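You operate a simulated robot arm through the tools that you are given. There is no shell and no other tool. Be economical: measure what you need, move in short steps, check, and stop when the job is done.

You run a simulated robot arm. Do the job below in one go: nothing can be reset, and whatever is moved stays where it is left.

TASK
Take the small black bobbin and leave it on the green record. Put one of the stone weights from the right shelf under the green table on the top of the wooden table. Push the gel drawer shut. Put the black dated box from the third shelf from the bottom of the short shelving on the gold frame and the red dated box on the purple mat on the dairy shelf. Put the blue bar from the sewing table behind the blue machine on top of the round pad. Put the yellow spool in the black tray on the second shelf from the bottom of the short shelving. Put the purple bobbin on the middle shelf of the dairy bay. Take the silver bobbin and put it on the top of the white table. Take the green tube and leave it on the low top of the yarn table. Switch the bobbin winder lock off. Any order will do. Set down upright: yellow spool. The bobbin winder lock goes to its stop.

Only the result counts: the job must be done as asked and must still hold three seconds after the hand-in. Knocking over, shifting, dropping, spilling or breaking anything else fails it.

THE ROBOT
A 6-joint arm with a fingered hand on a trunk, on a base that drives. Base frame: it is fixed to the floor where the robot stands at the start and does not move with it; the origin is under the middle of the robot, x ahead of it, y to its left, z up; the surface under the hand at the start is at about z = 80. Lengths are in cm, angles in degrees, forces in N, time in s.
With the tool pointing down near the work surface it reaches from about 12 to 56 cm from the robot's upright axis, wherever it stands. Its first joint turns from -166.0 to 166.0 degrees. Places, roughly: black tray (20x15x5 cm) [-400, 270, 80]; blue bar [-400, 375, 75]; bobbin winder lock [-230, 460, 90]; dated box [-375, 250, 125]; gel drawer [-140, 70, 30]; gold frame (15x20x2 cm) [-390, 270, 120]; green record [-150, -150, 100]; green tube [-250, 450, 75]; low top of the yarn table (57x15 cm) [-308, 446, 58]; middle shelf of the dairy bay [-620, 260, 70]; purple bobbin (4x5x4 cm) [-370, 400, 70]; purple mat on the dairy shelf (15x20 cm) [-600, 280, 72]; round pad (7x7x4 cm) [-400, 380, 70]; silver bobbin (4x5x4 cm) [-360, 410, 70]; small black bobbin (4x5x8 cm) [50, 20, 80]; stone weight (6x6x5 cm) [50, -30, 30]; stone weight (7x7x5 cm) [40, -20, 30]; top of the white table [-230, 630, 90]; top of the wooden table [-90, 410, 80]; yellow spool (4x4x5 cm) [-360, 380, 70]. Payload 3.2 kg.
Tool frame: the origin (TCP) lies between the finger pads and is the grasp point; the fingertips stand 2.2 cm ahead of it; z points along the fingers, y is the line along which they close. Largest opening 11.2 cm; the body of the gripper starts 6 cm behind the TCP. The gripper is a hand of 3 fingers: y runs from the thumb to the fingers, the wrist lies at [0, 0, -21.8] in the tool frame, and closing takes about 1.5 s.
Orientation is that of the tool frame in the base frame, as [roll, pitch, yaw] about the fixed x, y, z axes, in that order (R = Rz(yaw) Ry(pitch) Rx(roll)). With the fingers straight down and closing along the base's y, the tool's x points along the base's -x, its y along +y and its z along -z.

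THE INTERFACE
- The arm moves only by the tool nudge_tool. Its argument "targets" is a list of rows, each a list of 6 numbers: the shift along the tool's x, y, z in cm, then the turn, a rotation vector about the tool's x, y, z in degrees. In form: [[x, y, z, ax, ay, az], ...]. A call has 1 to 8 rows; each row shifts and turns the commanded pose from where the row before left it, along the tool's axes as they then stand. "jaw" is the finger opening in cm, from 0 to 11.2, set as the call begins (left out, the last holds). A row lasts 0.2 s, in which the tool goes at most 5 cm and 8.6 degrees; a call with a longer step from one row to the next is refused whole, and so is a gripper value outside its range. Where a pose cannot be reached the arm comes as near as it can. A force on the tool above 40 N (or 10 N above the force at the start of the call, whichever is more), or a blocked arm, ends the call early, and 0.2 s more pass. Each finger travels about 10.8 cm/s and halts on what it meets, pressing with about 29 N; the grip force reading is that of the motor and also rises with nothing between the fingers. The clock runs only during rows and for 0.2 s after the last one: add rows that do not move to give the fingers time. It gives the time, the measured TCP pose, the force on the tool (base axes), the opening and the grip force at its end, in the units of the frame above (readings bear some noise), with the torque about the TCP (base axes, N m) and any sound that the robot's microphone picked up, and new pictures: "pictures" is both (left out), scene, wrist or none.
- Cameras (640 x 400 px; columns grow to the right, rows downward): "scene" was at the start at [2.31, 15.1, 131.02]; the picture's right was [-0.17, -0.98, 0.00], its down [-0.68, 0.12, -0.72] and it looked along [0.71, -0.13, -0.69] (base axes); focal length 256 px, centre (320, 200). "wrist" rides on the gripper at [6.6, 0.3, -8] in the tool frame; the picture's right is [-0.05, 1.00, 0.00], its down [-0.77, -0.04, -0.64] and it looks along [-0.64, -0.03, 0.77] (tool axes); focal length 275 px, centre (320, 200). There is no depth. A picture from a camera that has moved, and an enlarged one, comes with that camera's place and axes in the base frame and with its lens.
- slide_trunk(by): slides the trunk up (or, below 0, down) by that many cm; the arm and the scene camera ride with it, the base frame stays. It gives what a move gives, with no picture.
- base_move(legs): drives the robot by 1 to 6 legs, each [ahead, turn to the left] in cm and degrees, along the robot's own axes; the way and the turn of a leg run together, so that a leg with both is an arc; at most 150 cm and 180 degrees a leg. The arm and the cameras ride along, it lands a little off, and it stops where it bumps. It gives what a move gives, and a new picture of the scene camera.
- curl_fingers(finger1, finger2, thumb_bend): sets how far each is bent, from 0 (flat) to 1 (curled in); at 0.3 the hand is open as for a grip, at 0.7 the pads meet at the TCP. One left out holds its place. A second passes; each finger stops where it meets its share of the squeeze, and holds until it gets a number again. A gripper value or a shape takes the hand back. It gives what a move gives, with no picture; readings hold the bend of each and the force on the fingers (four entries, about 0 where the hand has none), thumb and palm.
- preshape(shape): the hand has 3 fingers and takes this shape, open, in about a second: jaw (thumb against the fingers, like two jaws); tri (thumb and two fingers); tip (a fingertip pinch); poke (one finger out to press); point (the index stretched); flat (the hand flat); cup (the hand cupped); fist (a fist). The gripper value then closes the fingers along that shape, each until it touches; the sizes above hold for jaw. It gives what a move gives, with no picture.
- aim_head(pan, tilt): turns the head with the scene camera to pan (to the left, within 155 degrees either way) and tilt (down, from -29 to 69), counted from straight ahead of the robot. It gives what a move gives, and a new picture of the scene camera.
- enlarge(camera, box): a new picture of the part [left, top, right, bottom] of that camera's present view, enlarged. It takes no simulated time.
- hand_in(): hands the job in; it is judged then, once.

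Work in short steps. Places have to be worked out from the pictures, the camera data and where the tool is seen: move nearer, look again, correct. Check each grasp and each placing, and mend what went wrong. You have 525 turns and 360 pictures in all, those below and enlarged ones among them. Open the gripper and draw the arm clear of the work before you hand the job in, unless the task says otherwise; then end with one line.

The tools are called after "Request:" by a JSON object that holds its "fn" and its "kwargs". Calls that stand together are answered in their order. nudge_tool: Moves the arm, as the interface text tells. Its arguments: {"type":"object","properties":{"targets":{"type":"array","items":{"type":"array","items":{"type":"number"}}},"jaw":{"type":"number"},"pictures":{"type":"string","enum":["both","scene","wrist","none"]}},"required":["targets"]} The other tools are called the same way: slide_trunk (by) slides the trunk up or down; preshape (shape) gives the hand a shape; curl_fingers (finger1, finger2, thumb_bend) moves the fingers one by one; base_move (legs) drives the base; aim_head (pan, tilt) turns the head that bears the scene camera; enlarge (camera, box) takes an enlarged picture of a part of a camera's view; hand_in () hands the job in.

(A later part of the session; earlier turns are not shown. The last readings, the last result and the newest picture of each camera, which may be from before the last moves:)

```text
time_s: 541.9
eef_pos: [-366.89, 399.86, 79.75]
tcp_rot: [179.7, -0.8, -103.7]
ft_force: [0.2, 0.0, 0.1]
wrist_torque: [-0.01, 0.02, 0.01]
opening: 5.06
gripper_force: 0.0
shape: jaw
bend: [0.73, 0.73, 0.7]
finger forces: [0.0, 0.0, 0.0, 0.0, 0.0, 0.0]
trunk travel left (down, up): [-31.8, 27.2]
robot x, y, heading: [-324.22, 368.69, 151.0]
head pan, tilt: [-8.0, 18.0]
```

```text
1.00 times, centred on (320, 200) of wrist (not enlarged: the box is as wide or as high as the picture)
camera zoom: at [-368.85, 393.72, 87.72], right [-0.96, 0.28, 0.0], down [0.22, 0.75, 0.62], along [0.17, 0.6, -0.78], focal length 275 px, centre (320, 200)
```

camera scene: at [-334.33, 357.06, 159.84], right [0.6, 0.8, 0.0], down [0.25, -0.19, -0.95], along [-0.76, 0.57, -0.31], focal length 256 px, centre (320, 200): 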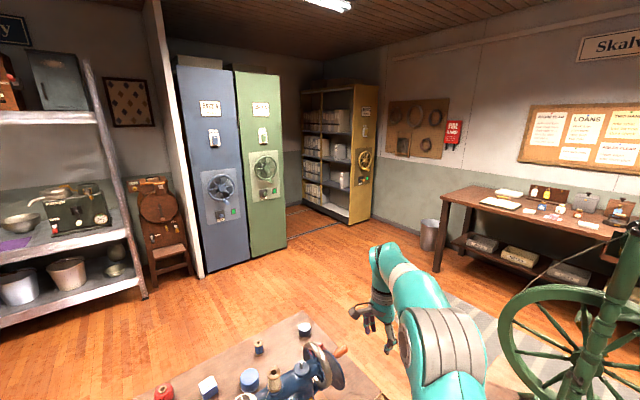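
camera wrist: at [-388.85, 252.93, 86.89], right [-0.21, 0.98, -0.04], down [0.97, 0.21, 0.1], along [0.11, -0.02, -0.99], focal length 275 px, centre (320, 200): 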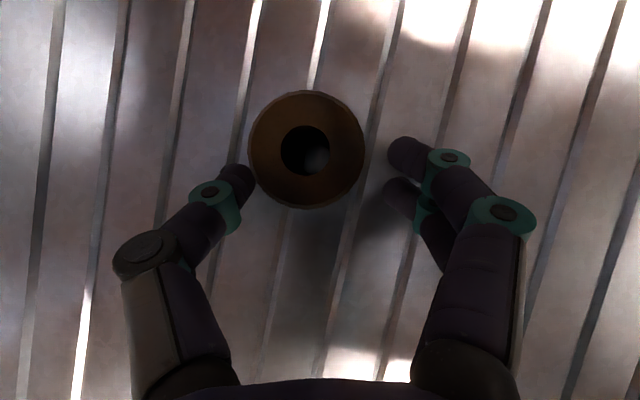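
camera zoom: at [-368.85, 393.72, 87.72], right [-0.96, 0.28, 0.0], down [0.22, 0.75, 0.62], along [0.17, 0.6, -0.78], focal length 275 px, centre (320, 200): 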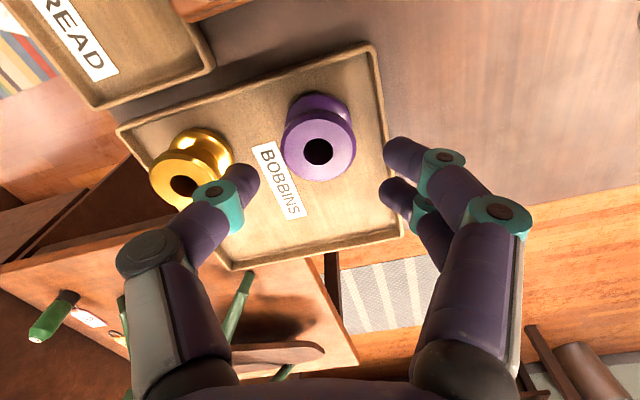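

Request:
{"fn": "slide_trunk", "kwargs": {"by": -4.6}}

Request:
{"fn": "nudge_tool", "kwargs": {"targets": [[0, 0, 0, 0, 0, 0], [0, 0, 0, 0, 0, 0], [0, 0, 0, 0, 0, 0], [0, 0, 0, 0, 0, 0], [0, 0, 0, 0, 0, 0]], "jaw": 0, "pictures": "wrist"}}

```text
time_s: 542.8
eef_pos: [-366.92, 399.87, 75.41]
tcp_rot: [179.6, -0.7, -103.8]
ft_force: [-0.9, 1.6, 13.6]
wrist_torque: [0.02, 0.47, -0.05]
opening: 5.08
gripper_force: 0.1
shape: jaw
bend: [0.75, 0.73, 0.7]
finger forces: [13.7, 0.1, 0.0, 0.0, 0.0, 0.0]
trunk travel left (down, up): [-27.2, 31.8]
robot x, y, heading: [-324.28, 368.85, 151.1]
head pan, tilt: [-8.0, 18.0]
```

```text
time_s: 544.0
eef_pos: [-366.85, 399.8, 75.13]
tcp_rot: [179.7, -0.8, -103.7]
ft_force: [4.4, -1.0, 17.8]
wrist_torque: [0.17, 0.21, -0.06]
opening: 2.79
gripper_force: 29.4
shape: jaw
bend: [0.76, 0.73, 0.73]
finger forces: [9.9, 22.3, 0.0, 0.0, 39.4, 0.0]
trunk travel left (down, up): [-27.2, 31.8]
robot x, y, heading: [-324.33, 368.94, 150.9]
head pan, tilt: [-8.0, 18.0]
camera wrist: at [-368.73, 393.68, 83.22], right [-0.96, 0.28, 0.01], down [0.22, 0.75, 0.63], along [0.17, 0.6, -0.78], focal length 275 px, centre (320, 200)
```

wrist: 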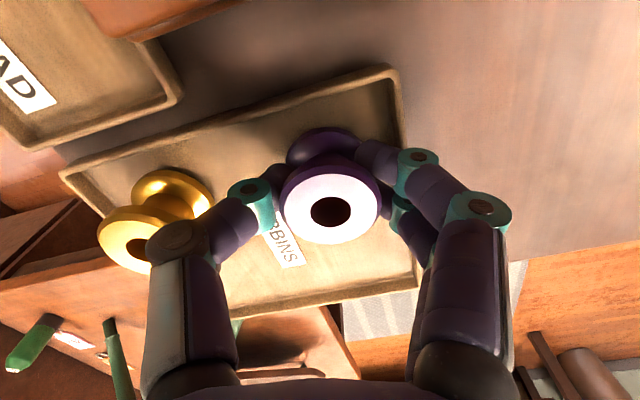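

Gripped. Lift with the trunk.

Request:
{"fn": "slide_trunk", "kwargs": {"by": 31}}

Request:
{"fn": "enlarge", "kwargs": {"camera": "wrist", "box": [0, 0, 640, 400]}}

```text
time_s: 547.1
eef_pos: [-366.92, 399.87, 106.18]
tcp_rot: [179.8, -0.8, -103.7]
ft_force: [-0.5, -0.5, -0.8]
wrist_torque: [-0.03, 0.0, -0.02]
opening: 2.53
gripper_force: 29.4
shape: jaw
bend: [0.75, 0.72, 0.71]
finger forces: [11.4, 16.6, 0.1, 0.0, 30.9, 0.0]
trunk travel left (down, up): [-58.2, 0.8]
robot x, y, heading: [-324.12, 369.02, 150.7]
head pan, tilt: [-8.0, 18.0]
```

```text
1.00 times, centred on (320, 200) of wrist (not enlarged: the box is as wide or as high as the picture)
camera zoom: at [-368.85, 393.73, 114.11], right [-0.96, 0.28, 0.0], down [0.22, 0.75, 0.62], along [0.17, 0.6, -0.78], focal length 275 px, centre (320, 200)
```

zoom: 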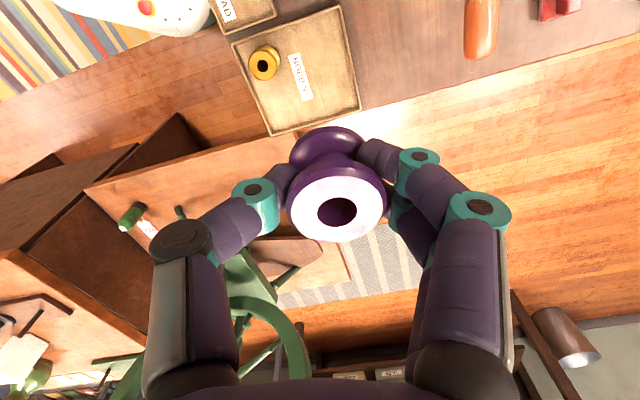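

Now drive south around the shelving to the dairy aisle.

Request:
{"fn": "base_move", "kwargs": {"legs": [[-30, 0], [0, 119], [150, 0], [112, 0], [0, -90], [140, 0]]}}

Request:
{"fn": "aim_head", "kwargs": {"pan": -45, "tilt": 18}}

```text
time_s: 577.0
eef_pos: [-503.75, 122.76, 106.06]
tcp_rot: [179.8, -0.8, -81.7]
ft_force: [0.7, -0.1, 0.2]
wrist_torque: [0.02, 0.0, 0.02]
opening: 2.51
gripper_force: 29.3
shape: jaw
bend: [0.75, 0.72, 0.71]
finger forces: [10.3, 18.1, 0.0, 0.0, 28.0, 0.0]
trunk travel left (down, up): [-58.2, 0.8]
robot x, y, heading: [-452.14, 110.22, 172.9]
head pan, tilt: [-8.0, 18.0]
camera scene: at [-457.38, 95.21, 159.24], right [0.26, 0.97, 0.0], down [0.3, -0.08, -0.95], along [-0.92, 0.25, -0.31], focal length 256 px, centre (320, 200)
```

scene: 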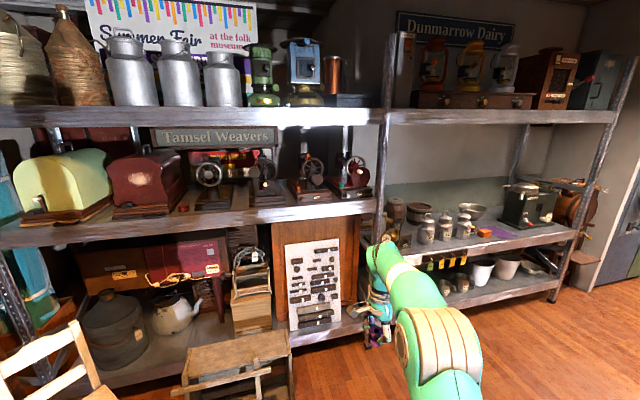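

```text
time_s: 578.0
eef_pos: [-503.73, 122.63, 106.15]
tcp_rot: [179.8, -0.9, -81.6]
ft_force: [-0.1, -0.2, -0.5]
wrist_torque: [-0.01, 0.0, 0.0]
opening: 2.51
gripper_force: 29.3
shape: jaw
bend: [0.75, 0.72, 0.71]
finger forces: [10.3, 18.0, 0.0, 0.0, 28.0, 0.1]
trunk travel left (down, up): [-58.2, 0.8]
robot x, y, heading: [-452.51, 109.92, 172.7]
head pan, tilt: [-45.0, 18.0]
camera scene: at [-454.09, 100.13, 159.24], right [0.79, 0.62, 0.0], down [0.19, -0.24, -0.95], along [-0.59, 0.75, -0.31], focal length 256 px, centre (320, 200)
```

scene: 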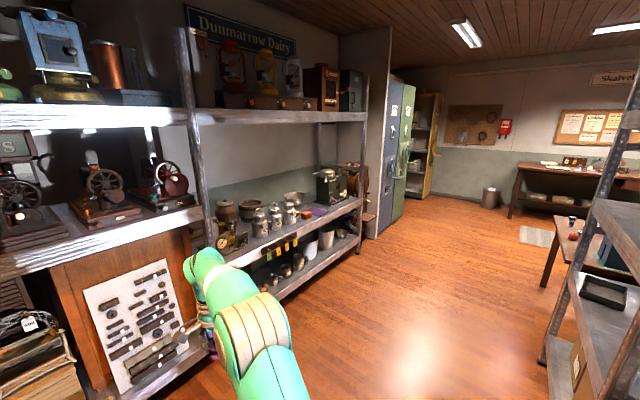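

Drive to the front of the dairy bay and face it.

Request:
{"fn": "base_move", "kwargs": {"legs": [[0, -53], [75, 0], [70, 0], [0, 60]]}}

Request:
{"fn": "aim_head", "kwargs": {"pan": -5, "tilt": 35}}

```text
time_s: 590.6
eef_pos: [-575.8, 240.99, 106.14]
tcp_rot: [179.9, -0.9, -73.4]
ft_force: [-0.5, -1.3, -0.4]
wrist_torque: [0.04, -0.01, 0.01]
opening: 2.44
gripper_force: 28.5
shape: jaw
bend: [0.75, 0.72, 0.71]
finger forces: [10.1, 17.8, 0.1, 0.0, 27.1, 0.0]
trunk travel left (down, up): [-58.2, 0.8]
robot x, y, heading: [-523.14, 235.98, -178.7]
head pan, tilt: [-45.0, 18.0]
camera scene: at [-523.55, 225.66, 159.24], right [0.69, 0.72, 0.0], down [0.22, -0.21, -0.95], along [-0.69, 0.66, -0.31], focal length 256 px, centre (320, 200)
```

scene: 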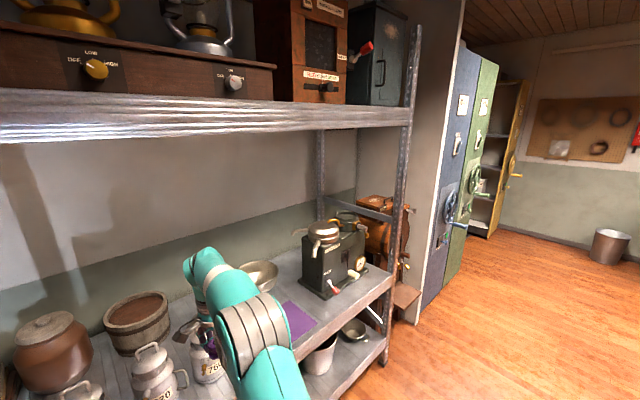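

```text
time_s: 591.6
eef_pos: [-575.91, 240.94, 106.1]
tcp_rot: [179.8, -0.8, -73.6]
ft_force: [-0.7, 0.9, -0.2]
wrist_torque: [0.04, 0.02, 0.02]
opening: 2.44
gripper_force: 29.2
shape: jaw
bend: [0.75, 0.72, 0.71]
finger forces: [10.1, 17.8, 0.0, 0.0, 27.0, 0.1]
trunk travel left (down, up): [-58.2, 0.8]
robot x, y, heading: [-523.2, 235.89, -178.7]
head pan, tilt: [-5.0, 35.0]
camera scene: at [-525.61, 219.82, 156.53], right [0.07, 1.0, 0.0], down [0.57, -0.04, -0.82], along [-0.82, 0.06, -0.57], focal length 256 px, centre (320, 200)
```

scene: 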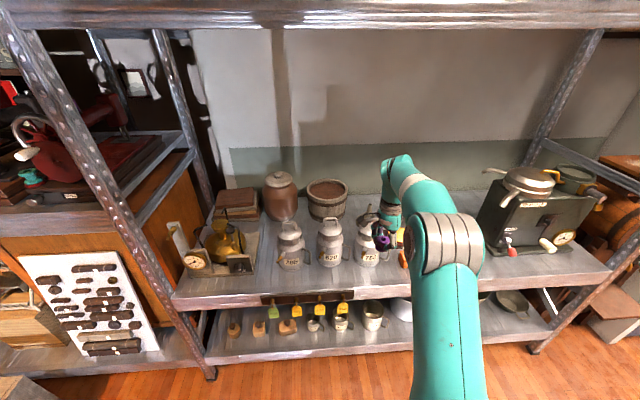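

Request:
{"fn": "enlarge", "kwargs": {"camera": "wrist", "box": [0, 0, 640, 400]}}

Request:
{"fn": "aim_head", "kwargs": {"pan": -45, "tilt": 35}}

```text
1.00 times, centred on (320, 200) of wrist (not enlarged: the box is as wide or as high as the picture)
camera zoom: at [-574.41, 234.78, 114.11], right [-0.97, -0.24, 0.0], down [-0.18, 0.76, 0.62], along [-0.15, 0.61, -0.78], focal length 275 px, centre (320, 200)
```

zoom: 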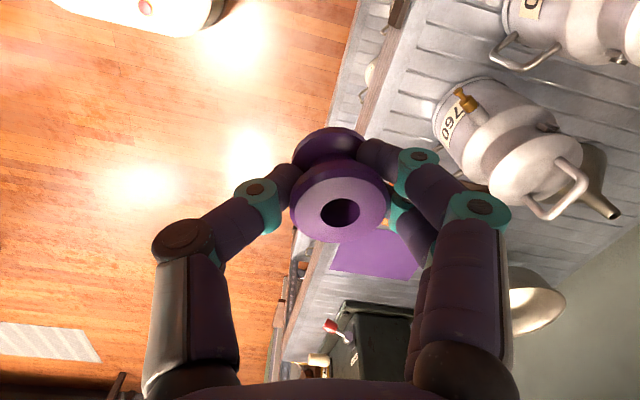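

```text
time_s: 592.7
eef_pos: [-575.91, 241.0, 106.16]
tcp_rot: [179.8, -0.8, -73.4]
ft_force: [-0.2, 1.1, 0.1]
wrist_torque: [0.01, 0.0, 0.0]
opening: 2.46
gripper_force: 29.2
shape: jaw
bend: [0.75, 0.72, 0.71]
finger forces: [10.2, 17.7, 0.0, 0.1, 26.9, 0.1]
trunk travel left (down, up): [-58.2, 0.8]
robot x, y, heading: [-523.31, 235.83, -178.8]
head pan, tilt: [-45.0, 35.0]
camera scene: at [-523.18, 225.31, 156.53], right [0.69, 0.72, 0.0], down [0.41, -0.4, -0.82], along [-0.59, 0.57, -0.57], focal length 256 px, centre (320, 200)
```

scene: 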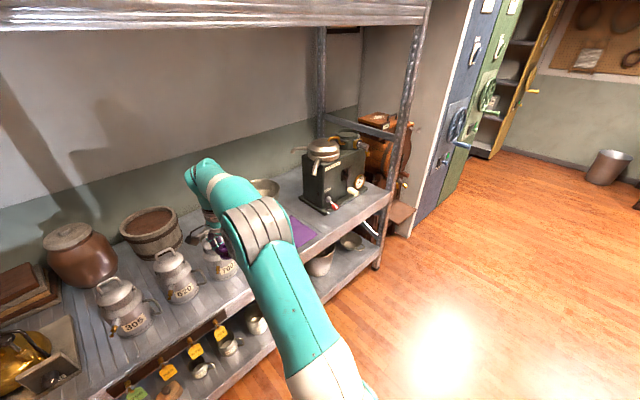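

Free spot near the shelf's front at ≈(-592, 258), between the milk can and the mat. Turn right 15° and advance.

Request:
{"fn": "base_move", "kwargs": {"legs": [[0, -15], [19, 0]]}}

Request:
{"fn": "enlarge", "kwargs": {"camera": "wrist", "box": [0, 0, 640, 400]}}

```text
time_s: 595.2
eef_pos: [-590.74, 259.44, 106.02]
tcp_rot: [179.8, -0.9, -88.8]
ft_force: [0.0, -0.1, -1.0]
wrist_torque: [0.0, -0.04, -0.02]
opening: 2.46
gripper_force: 29.1
shape: jaw
bend: [0.75, 0.72, 0.71]
finger forces: [10.0, 17.7, 0.1, 0.0, 26.9, 0.0]
trunk travel left (down, up): [-58.2, 0.8]
robot x, y, heading: [-541.32, 239.86, 165.6]
head pan, tilt: [-45.0, 35.0]
camera scene: at [-544.14, 230.36, 156.53], right [0.86, 0.51, 0.0], down [0.29, -0.49, -0.82], along [-0.42, 0.7, -0.57], focal length 256 px, centre (320, 200)
```

scene: 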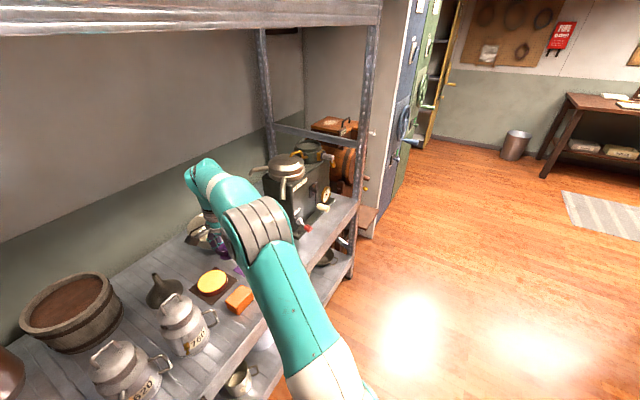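

```text
1.00 times, centred on (320, 200) of wrist (not enlarged: the box is as wide or as high as the picture)
camera zoom: at [-591.02, 253.06, 114.07], right [-1.0, 0.03, 0.0], down [0.02, 0.78, 0.62], along [0.02, 0.62, -0.78], focal length 275 px, centre (320, 200)
```

zoom: 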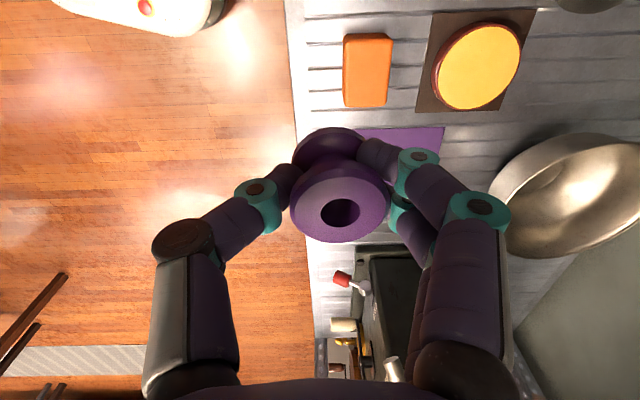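

The orange block is close; shift 8 cm south to a clear spot at (-591.5, 251.5).

Request:
{"fn": "nudge_tool", "kwargs": {"targets": [[4, 0.4, 0, 0, 0, 0], [4, 0.4, 0, 0, 0, 0], [0, 0, 0, 0, 0, 0]], "pictures": "none"}}

Request:
{"fn": "slide_trunk", "kwargs": {"by": -20}}

Request:
{"fn": "enlarge", "kwargs": {"camera": "wrist", "box": [0, 0, 640, 400]}}

```text
time_s: 596.0
eef_pos: [-591.53, 251.65, 106.19]
tcp_rot: [179.8, -0.9, -89.0]
ft_force: [-0.3, 0.0, 0.1]
wrist_torque: [0.01, -0.01, 0.0]
opening: 2.45
gripper_force: 28.8
shape: jaw
bend: [0.75, 0.72, 0.71]
finger forces: [10.3, 17.3, 0.0, 0.1, 27.3, 0.0]
trunk travel left (down, up): [-58.2, 0.8]
robot x, y, heading: [-541.32, 240.58, 165.6]
head pan, tilt: [-45.0, 35.0]
```

```text
time_s: 598.1
eef_pos: [-591.55, 251.61, 86.13]
tcp_rot: [179.8, -0.9, -88.9]
ft_force: [-0.3, 0.3, 0.3]
wrist_torque: [0.02, 0.02, -0.05]
opening: 2.46
gripper_force: 28.8
shape: jaw
bend: [0.75, 0.72, 0.71]
finger forces: [10.2, 17.0, 0.0, 0.0, 27.0, 0.0]
trunk travel left (down, up): [-38.2, 20.8]
robot x, y, heading: [-541.3, 240.39, 165.7]
head pan, tilt: [-45.0, 35.0]
```

```text
1.00 times, centred on (320, 200) of wrist (not enlarged: the box is as wide or as high as the picture)
camera zoom: at [-591.79, 245.2, 94.13], right [-1.0, 0.03, 0.0], down [0.02, 0.78, 0.62], along [0.02, 0.62, -0.78], focal length 275 px, centre (320, 200)
```

zoom: 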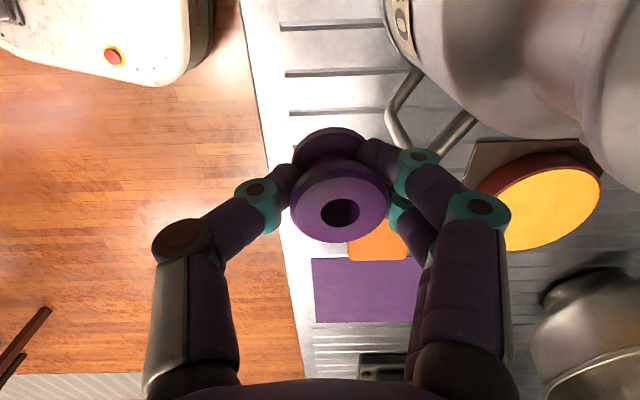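

The can's handle is near the fingers. Shift 3 cm north and 0.8 cm toward the front, then continue down.

Request:
{"fn": "nudge_tool", "kwargs": {"targets": [[-3, -0.8, 0, 0, 0, 0], [0, 0, 0, 0, 0, 0]], "pictures": "wrist"}}

```text
time_s: 598.7
eef_pos: [-590.79, 254.74, 85.99]
tcp_rot: [179.8, -0.8, -88.9]
ft_force: [-0.8, 0.3, 0.3]
wrist_torque: [-0.01, -0.02, 0.0]
opening: 2.45
gripper_force: 28.5
shape: jaw
bend: [0.75, 0.72, 0.71]
finger forces: [10.3, 17.0, 0.0, 0.1, 26.8, 0.0]
trunk travel left (down, up): [-38.2, 20.8]
robot x, y, heading: [-541.16, 240.16, 165.7]
head pan, tilt: [-45.0, 35.0]
camera wrist: at [-591.04, 248.28, 93.93], right [-1.0, 0.03, 0.0], down [0.02, 0.78, 0.62], along [0.02, 0.62, -0.78], focal length 275 px, centre (320, 200)
```

wrist: 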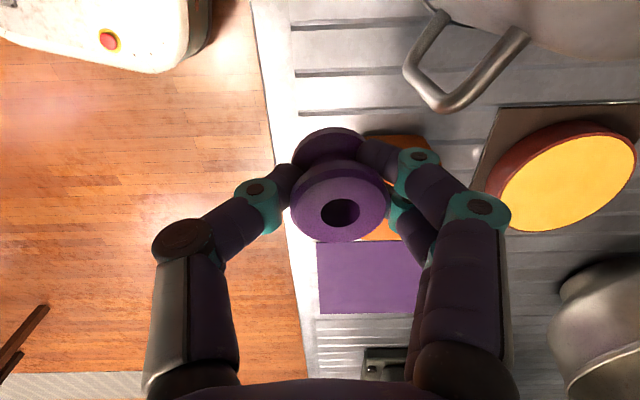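

Request:
{"fn": "nudge_tool", "kwargs": {"targets": [[-1.5, -0.6, 0, 0, 0, 0], [0, 0, 0, 0, 0, 0]], "pictures": "none"}}

Request:
{"fn": "slide_trunk", "kwargs": {"by": -9}}

Request:
{"fn": "enlarge", "kwargs": {"camera": "wrist", "box": [0, 0, 640, 400]}}

```text
time_s: 599.3
eef_pos: [-590.27, 256.16, 86.11]
tcp_rot: [179.9, -0.9, -89.0]
ft_force: [-0.1, 0.0, -0.6]
wrist_torque: [0.03, -0.02, 0.0]
opening: 2.46
gripper_force: 29.3
shape: jaw
bend: [0.75, 0.72, 0.71]
finger forces: [10.3, 16.9, 0.1, 0.1, 26.7, 0.0]
trunk travel left (down, up): [-38.2, 20.8]
robot x, y, heading: [-541.3, 240.46, 165.8]
head pan, tilt: [-45.0, 35.0]
```

```text
time_s: 600.6
eef_pos: [-590.2, 256.22, 77.03]
tcp_rot: [179.7, -0.8, -88.8]
ft_force: [-0.5, -0.1, -0.5]
wrist_torque: [0.02, 0.03, 0.02]
opening: 2.29
gripper_force: 28.8
shape: jaw
bend: [0.77, 0.73, 0.71]
finger forces: [12.6, 18.1, 0.1, 0.0, 27.3, 0.1]
trunk travel left (down, up): [-29.2, 29.8]
robot x, y, heading: [-541.33, 240.18, 165.8]
head pan, tilt: [-45.0, 35.0]
```

```text
1.00 times, centred on (320, 200) of wrist (not enlarged: the box is as wide or as high as the picture)
camera zoom: at [-590.5, 249.7, 85.04], right [-1.0, 0.03, 0.0], down [0.02, 0.78, 0.62], along [0.02, 0.62, -0.78], focal length 275 px, centre (320, 200)
```

zoom: 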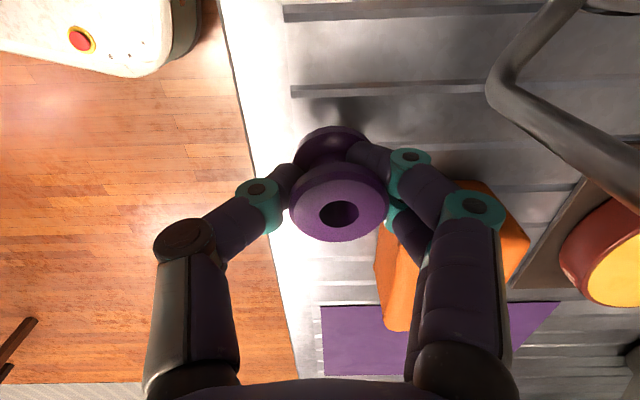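

A finger grazes the orange block. Raise 1.5 cm, shift 1 cm toward the front edge and 0.7 cm south.

Request:
{"fn": "slide_trunk", "kwargs": {"by": 1.5}}

Request:
{"fn": "nudge_tool", "kwargs": {"targets": [[0.7, -1.0, 0, 0, 0, 0], [0, 0, 0, 0, 0, 0]], "pictures": "wrist"}}

```text
time_s: 601.2
eef_pos: [-590.23, 256.01, 78.56]
tcp_rot: [179.8, -0.8, -88.9]
ft_force: [0.1, -0.6, -0.4]
wrist_torque: [-0.04, 0.0, 0.02]
opening: 2.25
gripper_force: 28.3
shape: jaw
bend: [0.77, 0.73, 0.71]
finger forces: [12.7, 18.1, 0.1, 0.0, 27.2, 0.1]
trunk travel left (down, up): [-30.7, 28.3]
robot x, y, heading: [-541.56, 240.26, 165.6]
head pan, tilt: [-45.0, 35.0]
```

```text
time_s: 601.8
eef_pos: [-589.35, 255.35, 78.69]
tcp_rot: [179.8, -0.8, -88.9]
ft_force: [0.0, -0.5, -0.4]
wrist_torque: [-0.01, 0.03, 0.01]
opening: 2.26
gripper_force: 29.4
shape: jaw
bend: [0.77, 0.73, 0.71]
finger forces: [12.8, 18.1, 0.0, 0.0, 26.8, 0.0]
trunk travel left (down, up): [-30.7, 28.3]
robot x, y, heading: [-541.72, 240.51, 165.9]
head pan, tilt: [-45.0, 35.0]
camera wrist: at [-589.48, 248.97, 86.63], right [-1.0, 0.03, 0.0], down [0.02, 0.78, 0.63], along [0.01, 0.63, -0.78], focal length 275 px, centre (320, 200)
```

wrist: 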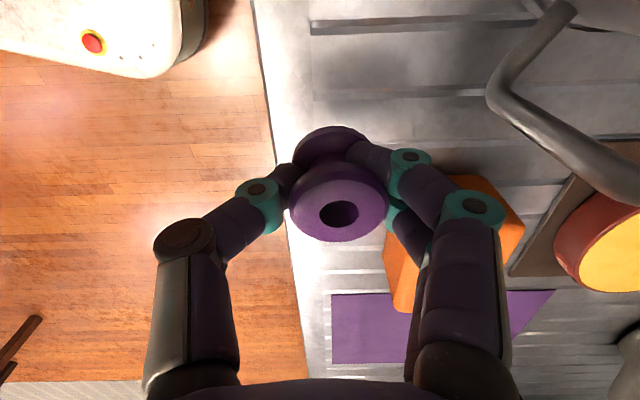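

Request:
{"fn": "slide_trunk", "kwargs": {"by": -4}}

Request:
{"fn": "enlarge", "kwargs": {"camera": "wrist", "box": [0, 0, 640, 400]}}

```text
time_s: 602.6
eef_pos: [-589.23, 255.31, 74.96]
tcp_rot: [179.6, -0.8, -88.9]
ft_force: [-2.5, -2.0, 22.9]
wrist_torque: [0.37, 0.37, 0.05]
opening: 2.36
gripper_force: 28.4
shape: jaw
bend: [0.76, 0.75, 0.71]
finger forces: [15.3, 34.5, 0.0, 0.1, 34.1, 0.0]
trunk travel left (down, up): [-26.7, 32.3]
robot x, y, heading: [-541.95, 240.48, 165.9]
head pan, tilt: [-45.0, 35.0]
```

```text
1.00 times, centred on (320, 200) of wrist (not enlarged: the box is as wide or as high as the picture)
camera zoom: at [-589.41, 248.9, 82.85], right [-1.0, 0.03, 0.01], down [0.03, 0.78, 0.63], along [0.01, 0.63, -0.78], focal length 275 px, centre (320, 200)
```

zoom: 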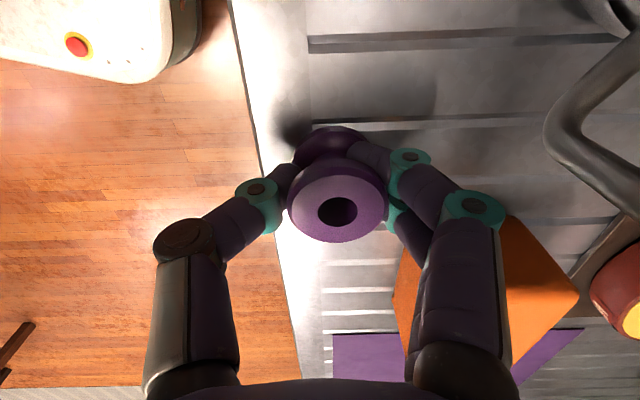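

Contact with the shelf. Ease 0.3 up and release.

Request:
{"fn": "slide_trunk", "kwargs": {"by": 0.3}}

Request:
{"fn": "nudge_tool", "kwargs": {"targets": [[0, 0, 0, 0, 0, 0], [0, 0, 0, 0, 0, 0]], "jaw": 4.6, "pictures": "wrist"}}

```text
time_s: 603.2
eef_pos: [-589.13, 255.28, 74.92]
tcp_rot: [179.8, -0.9, -88.9]
ft_force: [-2.4, -1.9, 10.4]
wrist_torque: [0.16, 0.25, 0.1]
opening: 2.37
gripper_force: 28.8
shape: jaw
bend: [0.77, 0.74, 0.71]
finger forces: [17.0, 25.2, 0.1, 0.1, 29.6, 0.0]
trunk travel left (down, up): [-27.0, 32.0]
robot x, y, heading: [-541.34, 240.26, 165.7]
head pan, tilt: [-45.0, 35.0]
```

```text
time_s: 603.8
eef_pos: [-589.24, 255.39, 74.96]
tcp_rot: [179.8, -0.8, -89.0]
ft_force: [1.9, -0.9, 6.0]
wrist_torque: [-0.09, 0.12, 0.03]
opening: 4.39
gripper_force: 0.0
shape: jaw
bend: [0.76, 0.73, 0.7]
finger forces: [5.7, 0.0, 0.0, 0.0, 0.0, 0.0]
trunk travel left (down, up): [-27.0, 32.0]
robot x, y, heading: [-541.64, 240.1, 166.0]
head pan, tilt: [-45.0, 35.0]
camera wrist: at [-589.42, 248.98, 82.93], right [-1.0, 0.03, 0.0], down [0.02, 0.78, 0.62], along [0.02, 0.62, -0.78], focal length 275 px, centre (320, 200)
```

wrist: 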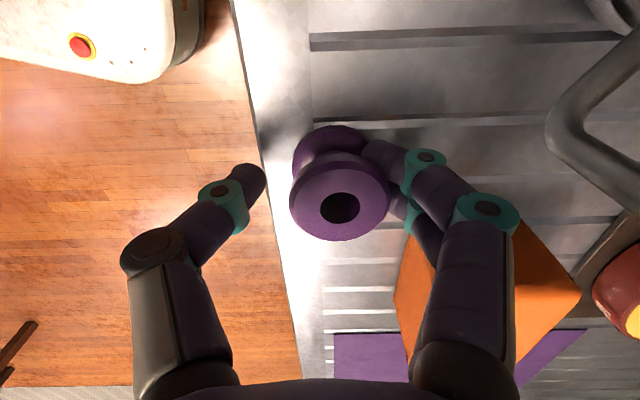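

The west finger still touches the bobbin; shift the hand 0.7 cm west, then rise.

Request:
{"fn": "nudge_tool", "kwargs": {"targets": [[0, 0.7, 0, 0, 0, 0], [0, 0, 0, 0, 0, 0]], "jaw": 5, "pictures": "wrist"}}

```text
time_s: 604.4
eef_pos: [-589.86, 255.39, 74.99]
tcp_rot: [179.8, -0.8, -88.9]
ft_force: [-0.5, 0.8, 0.5]
wrist_torque: [-0.02, 0.0, -0.02]
opening: 4.94
gripper_force: 0.0
shape: jaw
bend: [0.73, 0.73, 0.7]
finger forces: [0.0, 0.1, 0.0, 0.0, 0.1, 0.1]
trunk travel left (down, up): [-27.0, 32.0]
robot x, y, heading: [-541.48, 240.3, 165.7]
head pan, tilt: [-45.0, 35.0]
camera wrist: at [-590.17, 249.06, 82.91], right [-1.0, 0.03, 0.0], down [0.02, 0.78, 0.62], along [0.02, 0.62, -0.78], focal length 275 px, centre (320, 200)
```

wrist: 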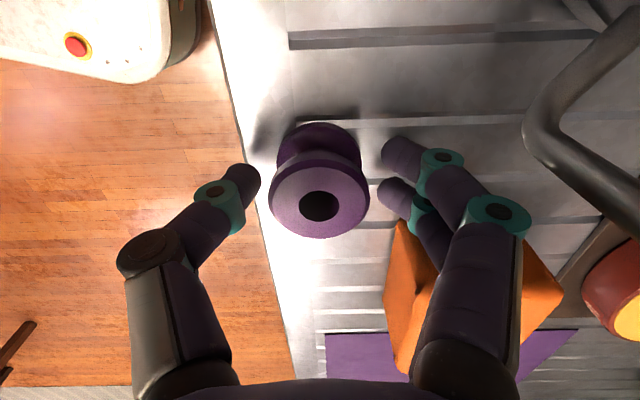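

Released, bobbin standing. Rise.

Request:
{"fn": "slide_trunk", "kwargs": {"by": 31}}

Request:
{"fn": "enlarge", "kwargs": {"camera": "wrist", "box": [0, 0, 640, 400]}}

```text
time_s: 607.5
eef_pos: [-589.85, 255.48, 106.0]
tcp_rot: [179.7, -0.7, -88.9]
ft_force: [-0.1, -0.3, -0.1]
wrist_torque: [0.0, -0.01, 0.0]
opening: 4.94
gripper_force: 0.0
shape: jaw
bend: [0.73, 0.73, 0.7]
finger forces: [0.0, 0.1, 0.0, 0.0, 0.0, 0.0]
trunk travel left (down, up): [-58.0, 1.0]
robot x, y, heading: [-541.24, 239.86, 165.6]
head pan, tilt: [-45.0, 35.0]
```

```text
1.00 times, centred on (320, 200) of wrist (not enlarged: the box is as wide or as high as the picture)
camera zoom: at [-590.17, 249.06, 113.92], right [-1.0, 0.03, 0.0], down [0.02, 0.78, 0.62], along [0.02, 0.62, -0.78], focal length 275 px, centre (320, 200)
```

zoom: 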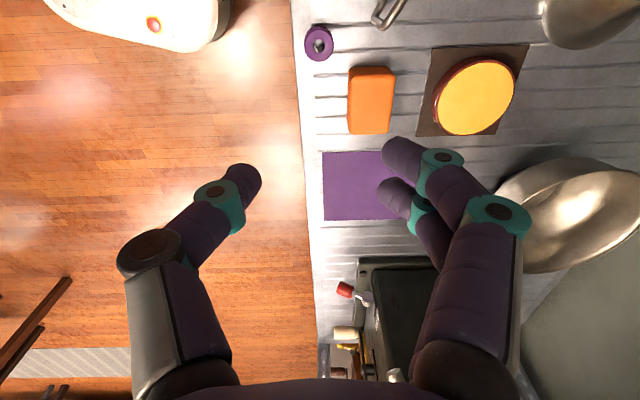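

Purple bobbin placed on the dairy shelf. Now turn to the rear of the short shelving and switch to the pitched posture on the way.

Request:
{"fn": "base_move", "kwargs": {"legs": [[-32, 0], [0, -165.6]]}}

Request:
{"fn": "nudge_tool", "kwargs": {"targets": [[0, 0, 0, 0, 0, 8.5], [0, 0, 0, 0, 0, 8.5], [0, 0, 0, 0, 0, 8.5], [0, 0, 0, 0, 0, 8.5], [0, 0, 0, 0, 0, 8.5], [0, 0, 0, 0, 0, 8.5], [0, 0, 0, 0, 0, 8.5], [0, 0, 0, 0, 0, 8.5]], "pictures": "none"}}

Request:
{"fn": "aim_head", "kwargs": {"pan": 0, "tilt": 20}}

```text
time_s: 616.2
eef_pos: [-459.43, 233.76, 105.96]
tcp_rot: [179.9, -0.7, 109.9]
ft_force: [0.2, 0.4, -0.1]
wrist_torque: [0.01, 0.01, 0.0]
opening: 4.92
gripper_force: 0.1
shape: jaw
bend: [0.73, 0.73, 0.7]
finger forces: [0.1, 0.0, 0.1, 0.0, 0.0, 0.0]
trunk travel left (down, up): [-58.0, 1.0]
robot x, y, heading: [-510.17, 232.05, 4.6]
head pan, tilt: [-45.0, 35.0]
camera scene: at [-510.5, 242.73, 156.33], right [-0.65, -0.76, 0.0], down [-0.44, 0.37, -0.82], along [0.62, -0.53, -0.57], focal length 256 px, centre (320, 200)
```

scene: 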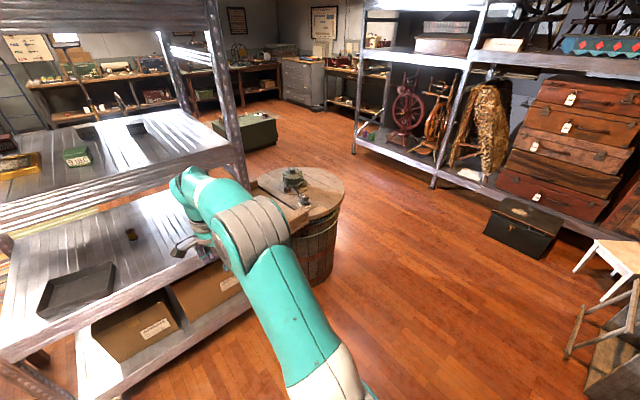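

```text
time_s: 618.0
eef_pos: [-459.38, 233.73, 105.96]
tcp_rot: [-179.3, -0.4, 41.8]
ft_force: [-0.7, 0.0, -0.2]
wrist_torque: [0.01, 0.02, 0.02]
opening: 4.94
gripper_force: 0.0
shape: jaw
bend: [0.73, 0.73, 0.7]
finger forces: [0.0, 0.0, 0.0, 0.1, 0.0, 0.1]
trunk travel left (down, up): [-58.0, 1.0]
robot x, y, heading: [-509.78, 232.29, 4.6]
head pan, tilt: [-45.0, 35.0]
```

```text
time_s: 619.1
eef_pos: [-459.37, 233.73, 105.9]
tcp_rot: [-179.4, -0.5, 42.0]
ft_force: [0.1, -0.5, 0.5]
wrist_torque: [0.01, 0.02, 0.02]
opening: 4.95
gripper_force: 0.1
shape: jaw
bend: [0.73, 0.73, 0.7]
finger forces: [0.1, 0.1, 0.0, 0.0, 0.0, 0.1]
trunk travel left (down, up): [-58.0, 1.0]
robot x, y, heading: [-510.0, 232.36, 4.5]
head pan, tilt: [0.0, 20.0]
camera scene: at [-507.92, 249.18, 158.71], right [0.08, -1.0, 0.0], down [-0.34, -0.03, -0.94], along [0.94, 0.07, -0.34], focal length 256 px, centre (320, 200)
```

scene: 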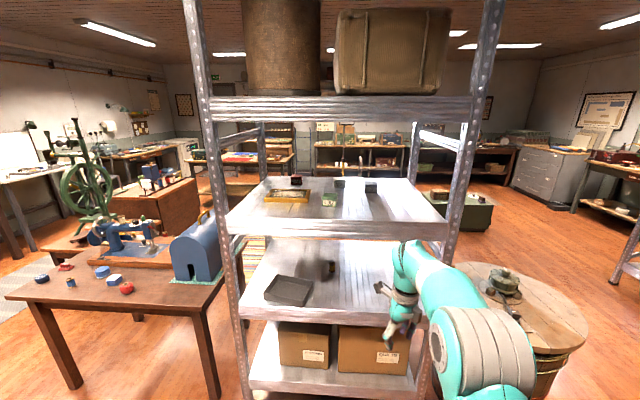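

Clear rear view. The tray's near edge is at x≈-410.5 (north) to -413.5 (south). Finish the posture change to pitched, fingers closed, to nudge the tray back into place.

Request:
{"fn": "nudge_tool", "kwargs": {"targets": [[0, 0, 0, 0, 0, 8.5], [0, 0, 0, 0, 0, 8.5], [0, 0, 0, 0, 0, 8.5], [0, 0, 0, 0, 0, 8.5], [0, 0, 0, 0, 0, 4]], "pictures": "none", "jaw": 0}}

Request:
{"fn": "nudge_tool", "kwargs": {"targets": [[0, 0, 0, 0, 8, 0], [0, 0, 0, 0, 8, 0], [0, 0, 0, 0, 8, 0], [0, 0, 0, 0, 8, 0], [0, 0, 0, 0, 8, 0], [0, 0, 0, 0, 6, 0]], "pictures": "none"}}

```text
time_s: 620.3
eef_pos: [-459.34, 233.92, 105.96]
tcp_rot: [-179.2, 0.0, 3.8]
ft_force: [-1.1, -0.1, -0.5]
wrist_torque: [0.0, 0.0, 0.0]
opening: 0.01
gripper_force: 28.9
shape: jaw
bend: [0.67, 0.67, 0.76]
finger forces: [0.0, 0.0, 0.0, 0.0, 0.0, 0.0]
trunk travel left (down, up): [-58.0, 1.0]
robot x, y, heading: [-509.93, 232.29, 4.7]
head pan, tilt: [0.0, 20.0]
```

```text
time_s: 621.7
eef_pos: [-459.26, 234.41, 106.12]
tcp_rot: [-177.7, -42.2, 3.3]
ft_force: [0.1, 0.2, 0.4]
wrist_torque: [0.0, -0.02, 0.0]
opening: 0.0
gripper_force: 29.1
shape: jaw
bend: [0.67, 0.67, 0.76]
finger forces: [0.0, 0.0, 0.1, 0.0, 0.0, 0.0]
out of reach, approached as far as the arm can: row 6
trunk travel left (down, up): [-58.0, 1.0]
robot x, y, heading: [-510.02, 232.78, 4.8]
head pan, tilt: [0.0, 20.0]
```

Request:
{"fn": "base_move", "kwargs": {"legs": [[0, 35], [36, 0], [0, -40]]}}

Request:
{"fn": "slide_trunk", "kwargs": {"by": -26}}

Request:
{"fn": "enlarge", "kwargs": {"camera": "wrist", "box": [0, 0, 640, 400]}}

```text
time_s: 627.5
eef_pos: [-431.24, 253.8, 105.96]
tcp_rot: [-177.4, -42.1, -0.8]
ft_force: [-0.1, 0.6, -0.3]
wrist_torque: [-0.02, 0.01, 0.01]
opening: 0.0
gripper_force: 29.2
shape: jaw
bend: [0.67, 0.67, 0.76]
finger forces: [0.0, 0.0, 0.0, 0.0, 0.0, 0.1]
trunk travel left (down, up): [-58.0, 1.0]
robot x, y, heading: [-482.37, 255.58, 0.5]
head pan, tilt: [0.0, 20.0]
camera scene: at [-478.78, 271.89, 158.72], right [0.01, -1.0, 0.0], down [-0.34, 0.0, -0.94], along [0.94, 0.01, -0.34], focal length 256 px, centre (320, 200)
```

scene: 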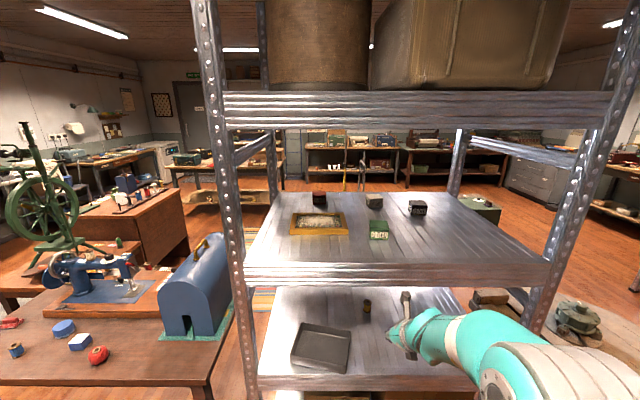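

```text
time_s: 630.2
eef_pos: [-431.24, 253.76, 79.94]
tcp_rot: [-177.6, -42.3, -0.8]
ft_force: [0.1, 0.0, -0.6]
wrist_torque: [0.0, 0.01, 0.01]
opening: 0.0
gripper_force: 29.1
shape: jaw
bend: [0.67, 0.67, 0.76]
finger forces: [0.0, 0.0, 0.0, 0.0, 0.0, 0.0]
trunk travel left (down, up): [-32.0, 27.0]
robot x, y, heading: [-482.39, 255.22, 0.5]
head pan, tilt: [0.0, 20.0]
```

```text
1.00 times, centred on (320, 200) of wrist (not enlarged: the box is as wide or as high as the picture)
camera zoom: at [-431.87, 253.14, 90.25], right [-0.02, -1.0, -0.06], down [-1.0, 0.02, -0.05], along [0.05, 0.06, -1.0], focal length 275 px, centre (320, 200)
```

zoom: 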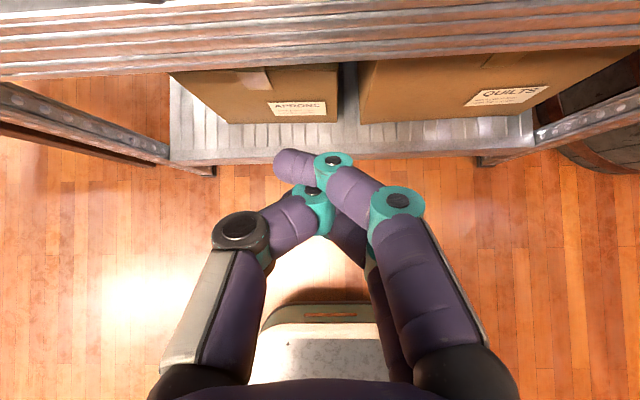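

Align the fingertips behind the tray's southern part and push gently with the base.

Request:
{"fn": "nudge_tool", "kwargs": {"targets": [[0, -4, 0, 0, 0, 0], [0, -4, 0, 0, 0, 0], [0, -4.5, 0, 0, 0, 0], [0, 0, 0, 0, 0, 0]], "pictures": "none"}}

Request:
{"fn": "slide_trunk", "kwargs": {"by": -2.5}}

Request:
{"fn": "base_move", "kwargs": {"legs": [[11, 0]]}}

Request:
{"fn": "enlarge", "kwargs": {"camera": "wrist", "box": [0, 0, 640, 400]}}

```text
time_s: 631.2
eef_pos: [-431.83, 266.23, 80.41]
tcp_rot: [-177.5, -42.2, -0.8]
ft_force: [0.5, -0.2, 0.7]
wrist_torque: [-0.02, 0.01, -0.01]
opening: 0.03
gripper_force: 29.2
shape: jaw
bend: [0.67, 0.67, 0.76]
finger forces: [0.0, 0.0, 0.0, 0.1, 0.0, 0.0]
trunk travel left (down, up): [-32.0, 27.0]
robot x, y, heading: [-482.29, 255.26, 0.7]
head pan, tilt: [0.0, 20.0]
```

```text
time_s: 631.9
eef_pos: [-431.86, 266.11, 77.94]
tcp_rot: [-177.5, -42.1, -0.8]
ft_force: [-0.2, 0.1, 0.1]
wrist_torque: [-0.02, 0.03, 0.02]
opening: 0.0
gripper_force: 29.2
shape: jaw
bend: [0.67, 0.67, 0.76]
finger forces: [0.1, 0.0, 0.0, 0.0, 0.1, 0.1]
trunk travel left (down, up): [-29.5, 29.5]
robot x, y, heading: [-482.34, 255.25, 0.7]
head pan, tilt: [0.0, 20.0]
```

```text
time_s: 633.1
eef_pos: [-421.33, 266.27, 77.93]
tcp_rot: [-177.5, -42.1, -0.8]
ft_force: [0.3, 0.8, 0.4]
wrist_torque: [0.02, -0.01, 0.02]
opening: 0.0
gripper_force: 29.3
shape: jaw
bend: [0.67, 0.67, 0.76]
finger forces: [0.1, 0.0, 0.1, 0.1, 0.0, 0.0]
trunk travel left (down, up): [-29.5, 29.5]
robot x, y, heading: [-471.54, 255.45, 0.6]
head pan, tilt: [0.0, 20.0]
camera scene: at [-468.32, 272.01, 130.22], right [0.01, -1.0, 0.0], down [-0.34, 0.0, -0.94], along [0.94, 0.01, -0.34], focal length 256 px, centre (320, 200)
```

scene: 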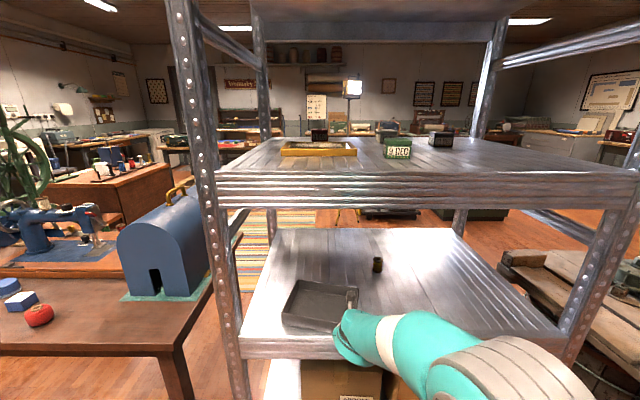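

```text
1.00 times, centred on (320, 200) of wrist (not enlarged: the box is as wide or as high as the picture)
camera zoom: at [-421.85, 265.82, 88.15], right [-0.02, -1.0, -0.06], down [-1.0, 0.02, -0.05], along [0.05, 0.06, -1.0], focal length 275 px, centre (320, 200)
```

zoom: 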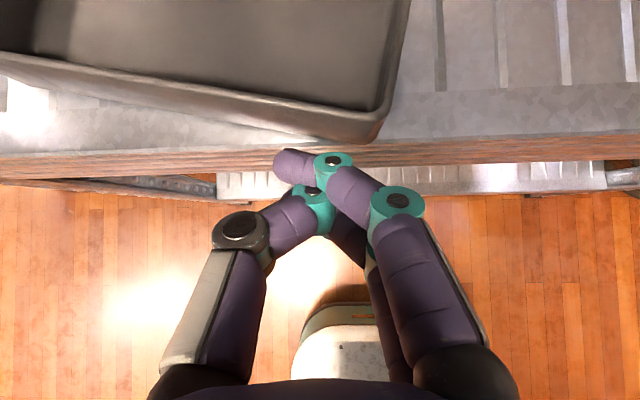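

Request:
{"fn": "base_move", "kwargs": {"legs": [[4, 0], [2.5, 0]]}}

Request:
{"fn": "enlarge", "kwargs": {"camera": "wrist", "box": [0, 0, 640, 400]}}

```text
time_s: 634.4
eef_pos: [-414.87, 266.44, 77.94]
tcp_rot: [-177.5, -42.1, -0.7]
ft_force: [1.2, -0.5, 0.2]
wrist_torque: [0.0, 0.02, 0.02]
opening: 0.0
gripper_force: 29.1
shape: jaw
bend: [0.68, 0.67, 0.76]
finger forces: [0.1, 0.0, 0.0, 0.0, 0.0, 0.0]
trunk travel left (down, up): [-29.5, 29.5]
robot x, y, heading: [-465.18, 255.76, 0.5]
head pan, tilt: [0.0, 20.0]
camera scene: at [-461.85, 272.07, 130.22], right [0.01, -1.0, 0.0], down [-0.34, 0.0, -0.94], along [0.94, 0.01, -0.34], focal length 256 px, centre (320, 200)
```

scene: 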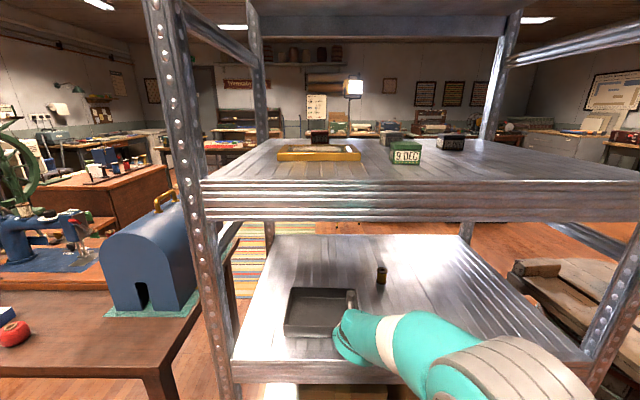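

```text
1.00 times, centred on (320, 200) of wrist (not enlarged: the box is as wide or as high as the picture)
camera zoom: at [-415.38, 265.9, 88.15], right [-0.02, -1.0, -0.06], down [-1.0, 0.02, -0.05], along [0.05, 0.06, -1.0], focal length 275 px, centre (320, 200)
```

zoom: 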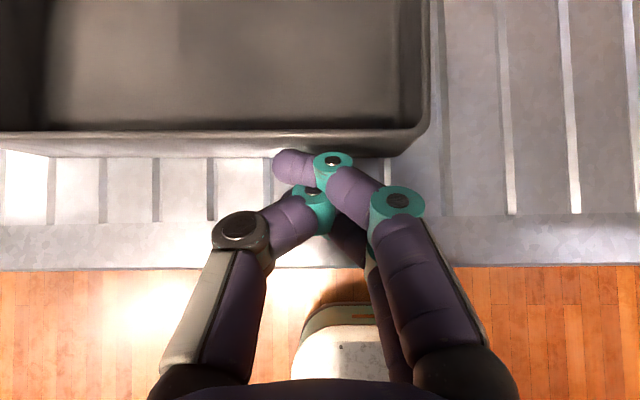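

The tray is aligned again (near edge x≈-412, y 262–282). Back off, move south in line with the spool, open, and use a longer arm pose with a lower trunk for clearance.

Request:
{"fn": "base_move", "kwargs": {"legs": [[-24, 0]]}}

Request:
{"fn": "nudge_tool", "kwargs": {"targets": [[0, 4.8, 0, 0, 0, 0], [0, 4.8, 0, 0, 0, 0], [0, 4.8, 0, 0, 0, 0], [2.7, 0, -3, 0, 0, 0], [2.7, 0, -3, 0, 0, 0]], "jaw": 5.5, "pictures": "none"}}

Request:
{"fn": "nudge_tool", "kwargs": {"targets": [[2.97, 0, 2.68, 0, 0, 0], [2.97, 0, 2.68, 0, 0, 0], [2.97, 0, 2.68, 0, 0, 0], [2.97, 0, 2.68, 0, 0, 0], [0, 0, 0, 0, 0, 0]], "pictures": "none"}}

```text
time_s: 636.1
eef_pos: [-438.47, 266.08, 78.02]
tcp_rot: [-177.4, -42.2, -0.9]
ft_force: [-0.4, 0.5, 0.1]
wrist_torque: [0.03, 0.01, 0.02]
opening: 0.0
gripper_force: 29.0
shape: jaw
bend: [0.68, 0.67, 0.76]
finger forces: [0.0, 0.0, 0.0, 0.0, 0.1, 0.1]
trunk travel left (down, up): [-29.5, 29.5]
robot x, y, heading: [-488.97, 255.29, 0.2]
head pan, tilt: [0.0, 20.0]
camera scene: at [-485.52, 271.85, 130.22], right [0.01, -1.0, 0.0], down [-0.34, 0.0, -0.94], along [0.94, 0.01, -0.34], focal length 256 px, centre (320, 200)
```

scene: 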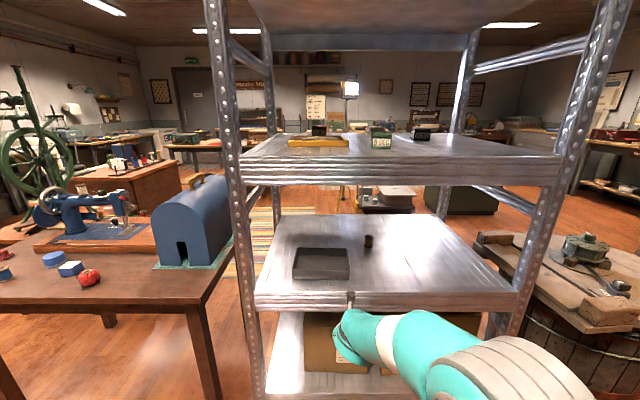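

```text
time_s: 637.4
eef_pos: [-438.58, 253.34, 85.08]
tcp_rot: [-177.5, -42.2, -1.0]
ft_force: [-0.4, 0.8, 1.3]
wrist_torque: [0.02, -0.01, 0.0]
opening: 5.48
gripper_force: 0.0
shape: jaw
bend: [0.73, 0.73, 0.7]
finger forces: [0.0, 0.0, 0.0, 0.1, 0.0, 0.0]
out of reach, approached as far as the arm can: row 2, 3
trunk travel left (down, up): [-29.5, 29.5]
robot x, y, heading: [-488.78, 255.52, 0.5]
head pan, tilt: [0.0, 20.0]
```

```text
time_s: 638.5
eef_pos: [-422.7, 254.09, 85.31]
tcp_rot: [-177.5, -42.1, -0.9]
ft_force: [-0.2, 0.4, 0.0]
wrist_torque: [0.02, 0.0, 0.03]
opening: 5.46
gripper_force: 0.0
shape: jaw
bend: [0.73, 0.73, 0.7]
finger forces: [0.0, 0.1, 0.0, 0.0, 0.1, 0.0]
trunk travel left (down, up): [-29.5, 29.5]
robot x, y, heading: [-489.24, 254.98, 0.4]
head pan, tilt: [0.0, 20.0]
```

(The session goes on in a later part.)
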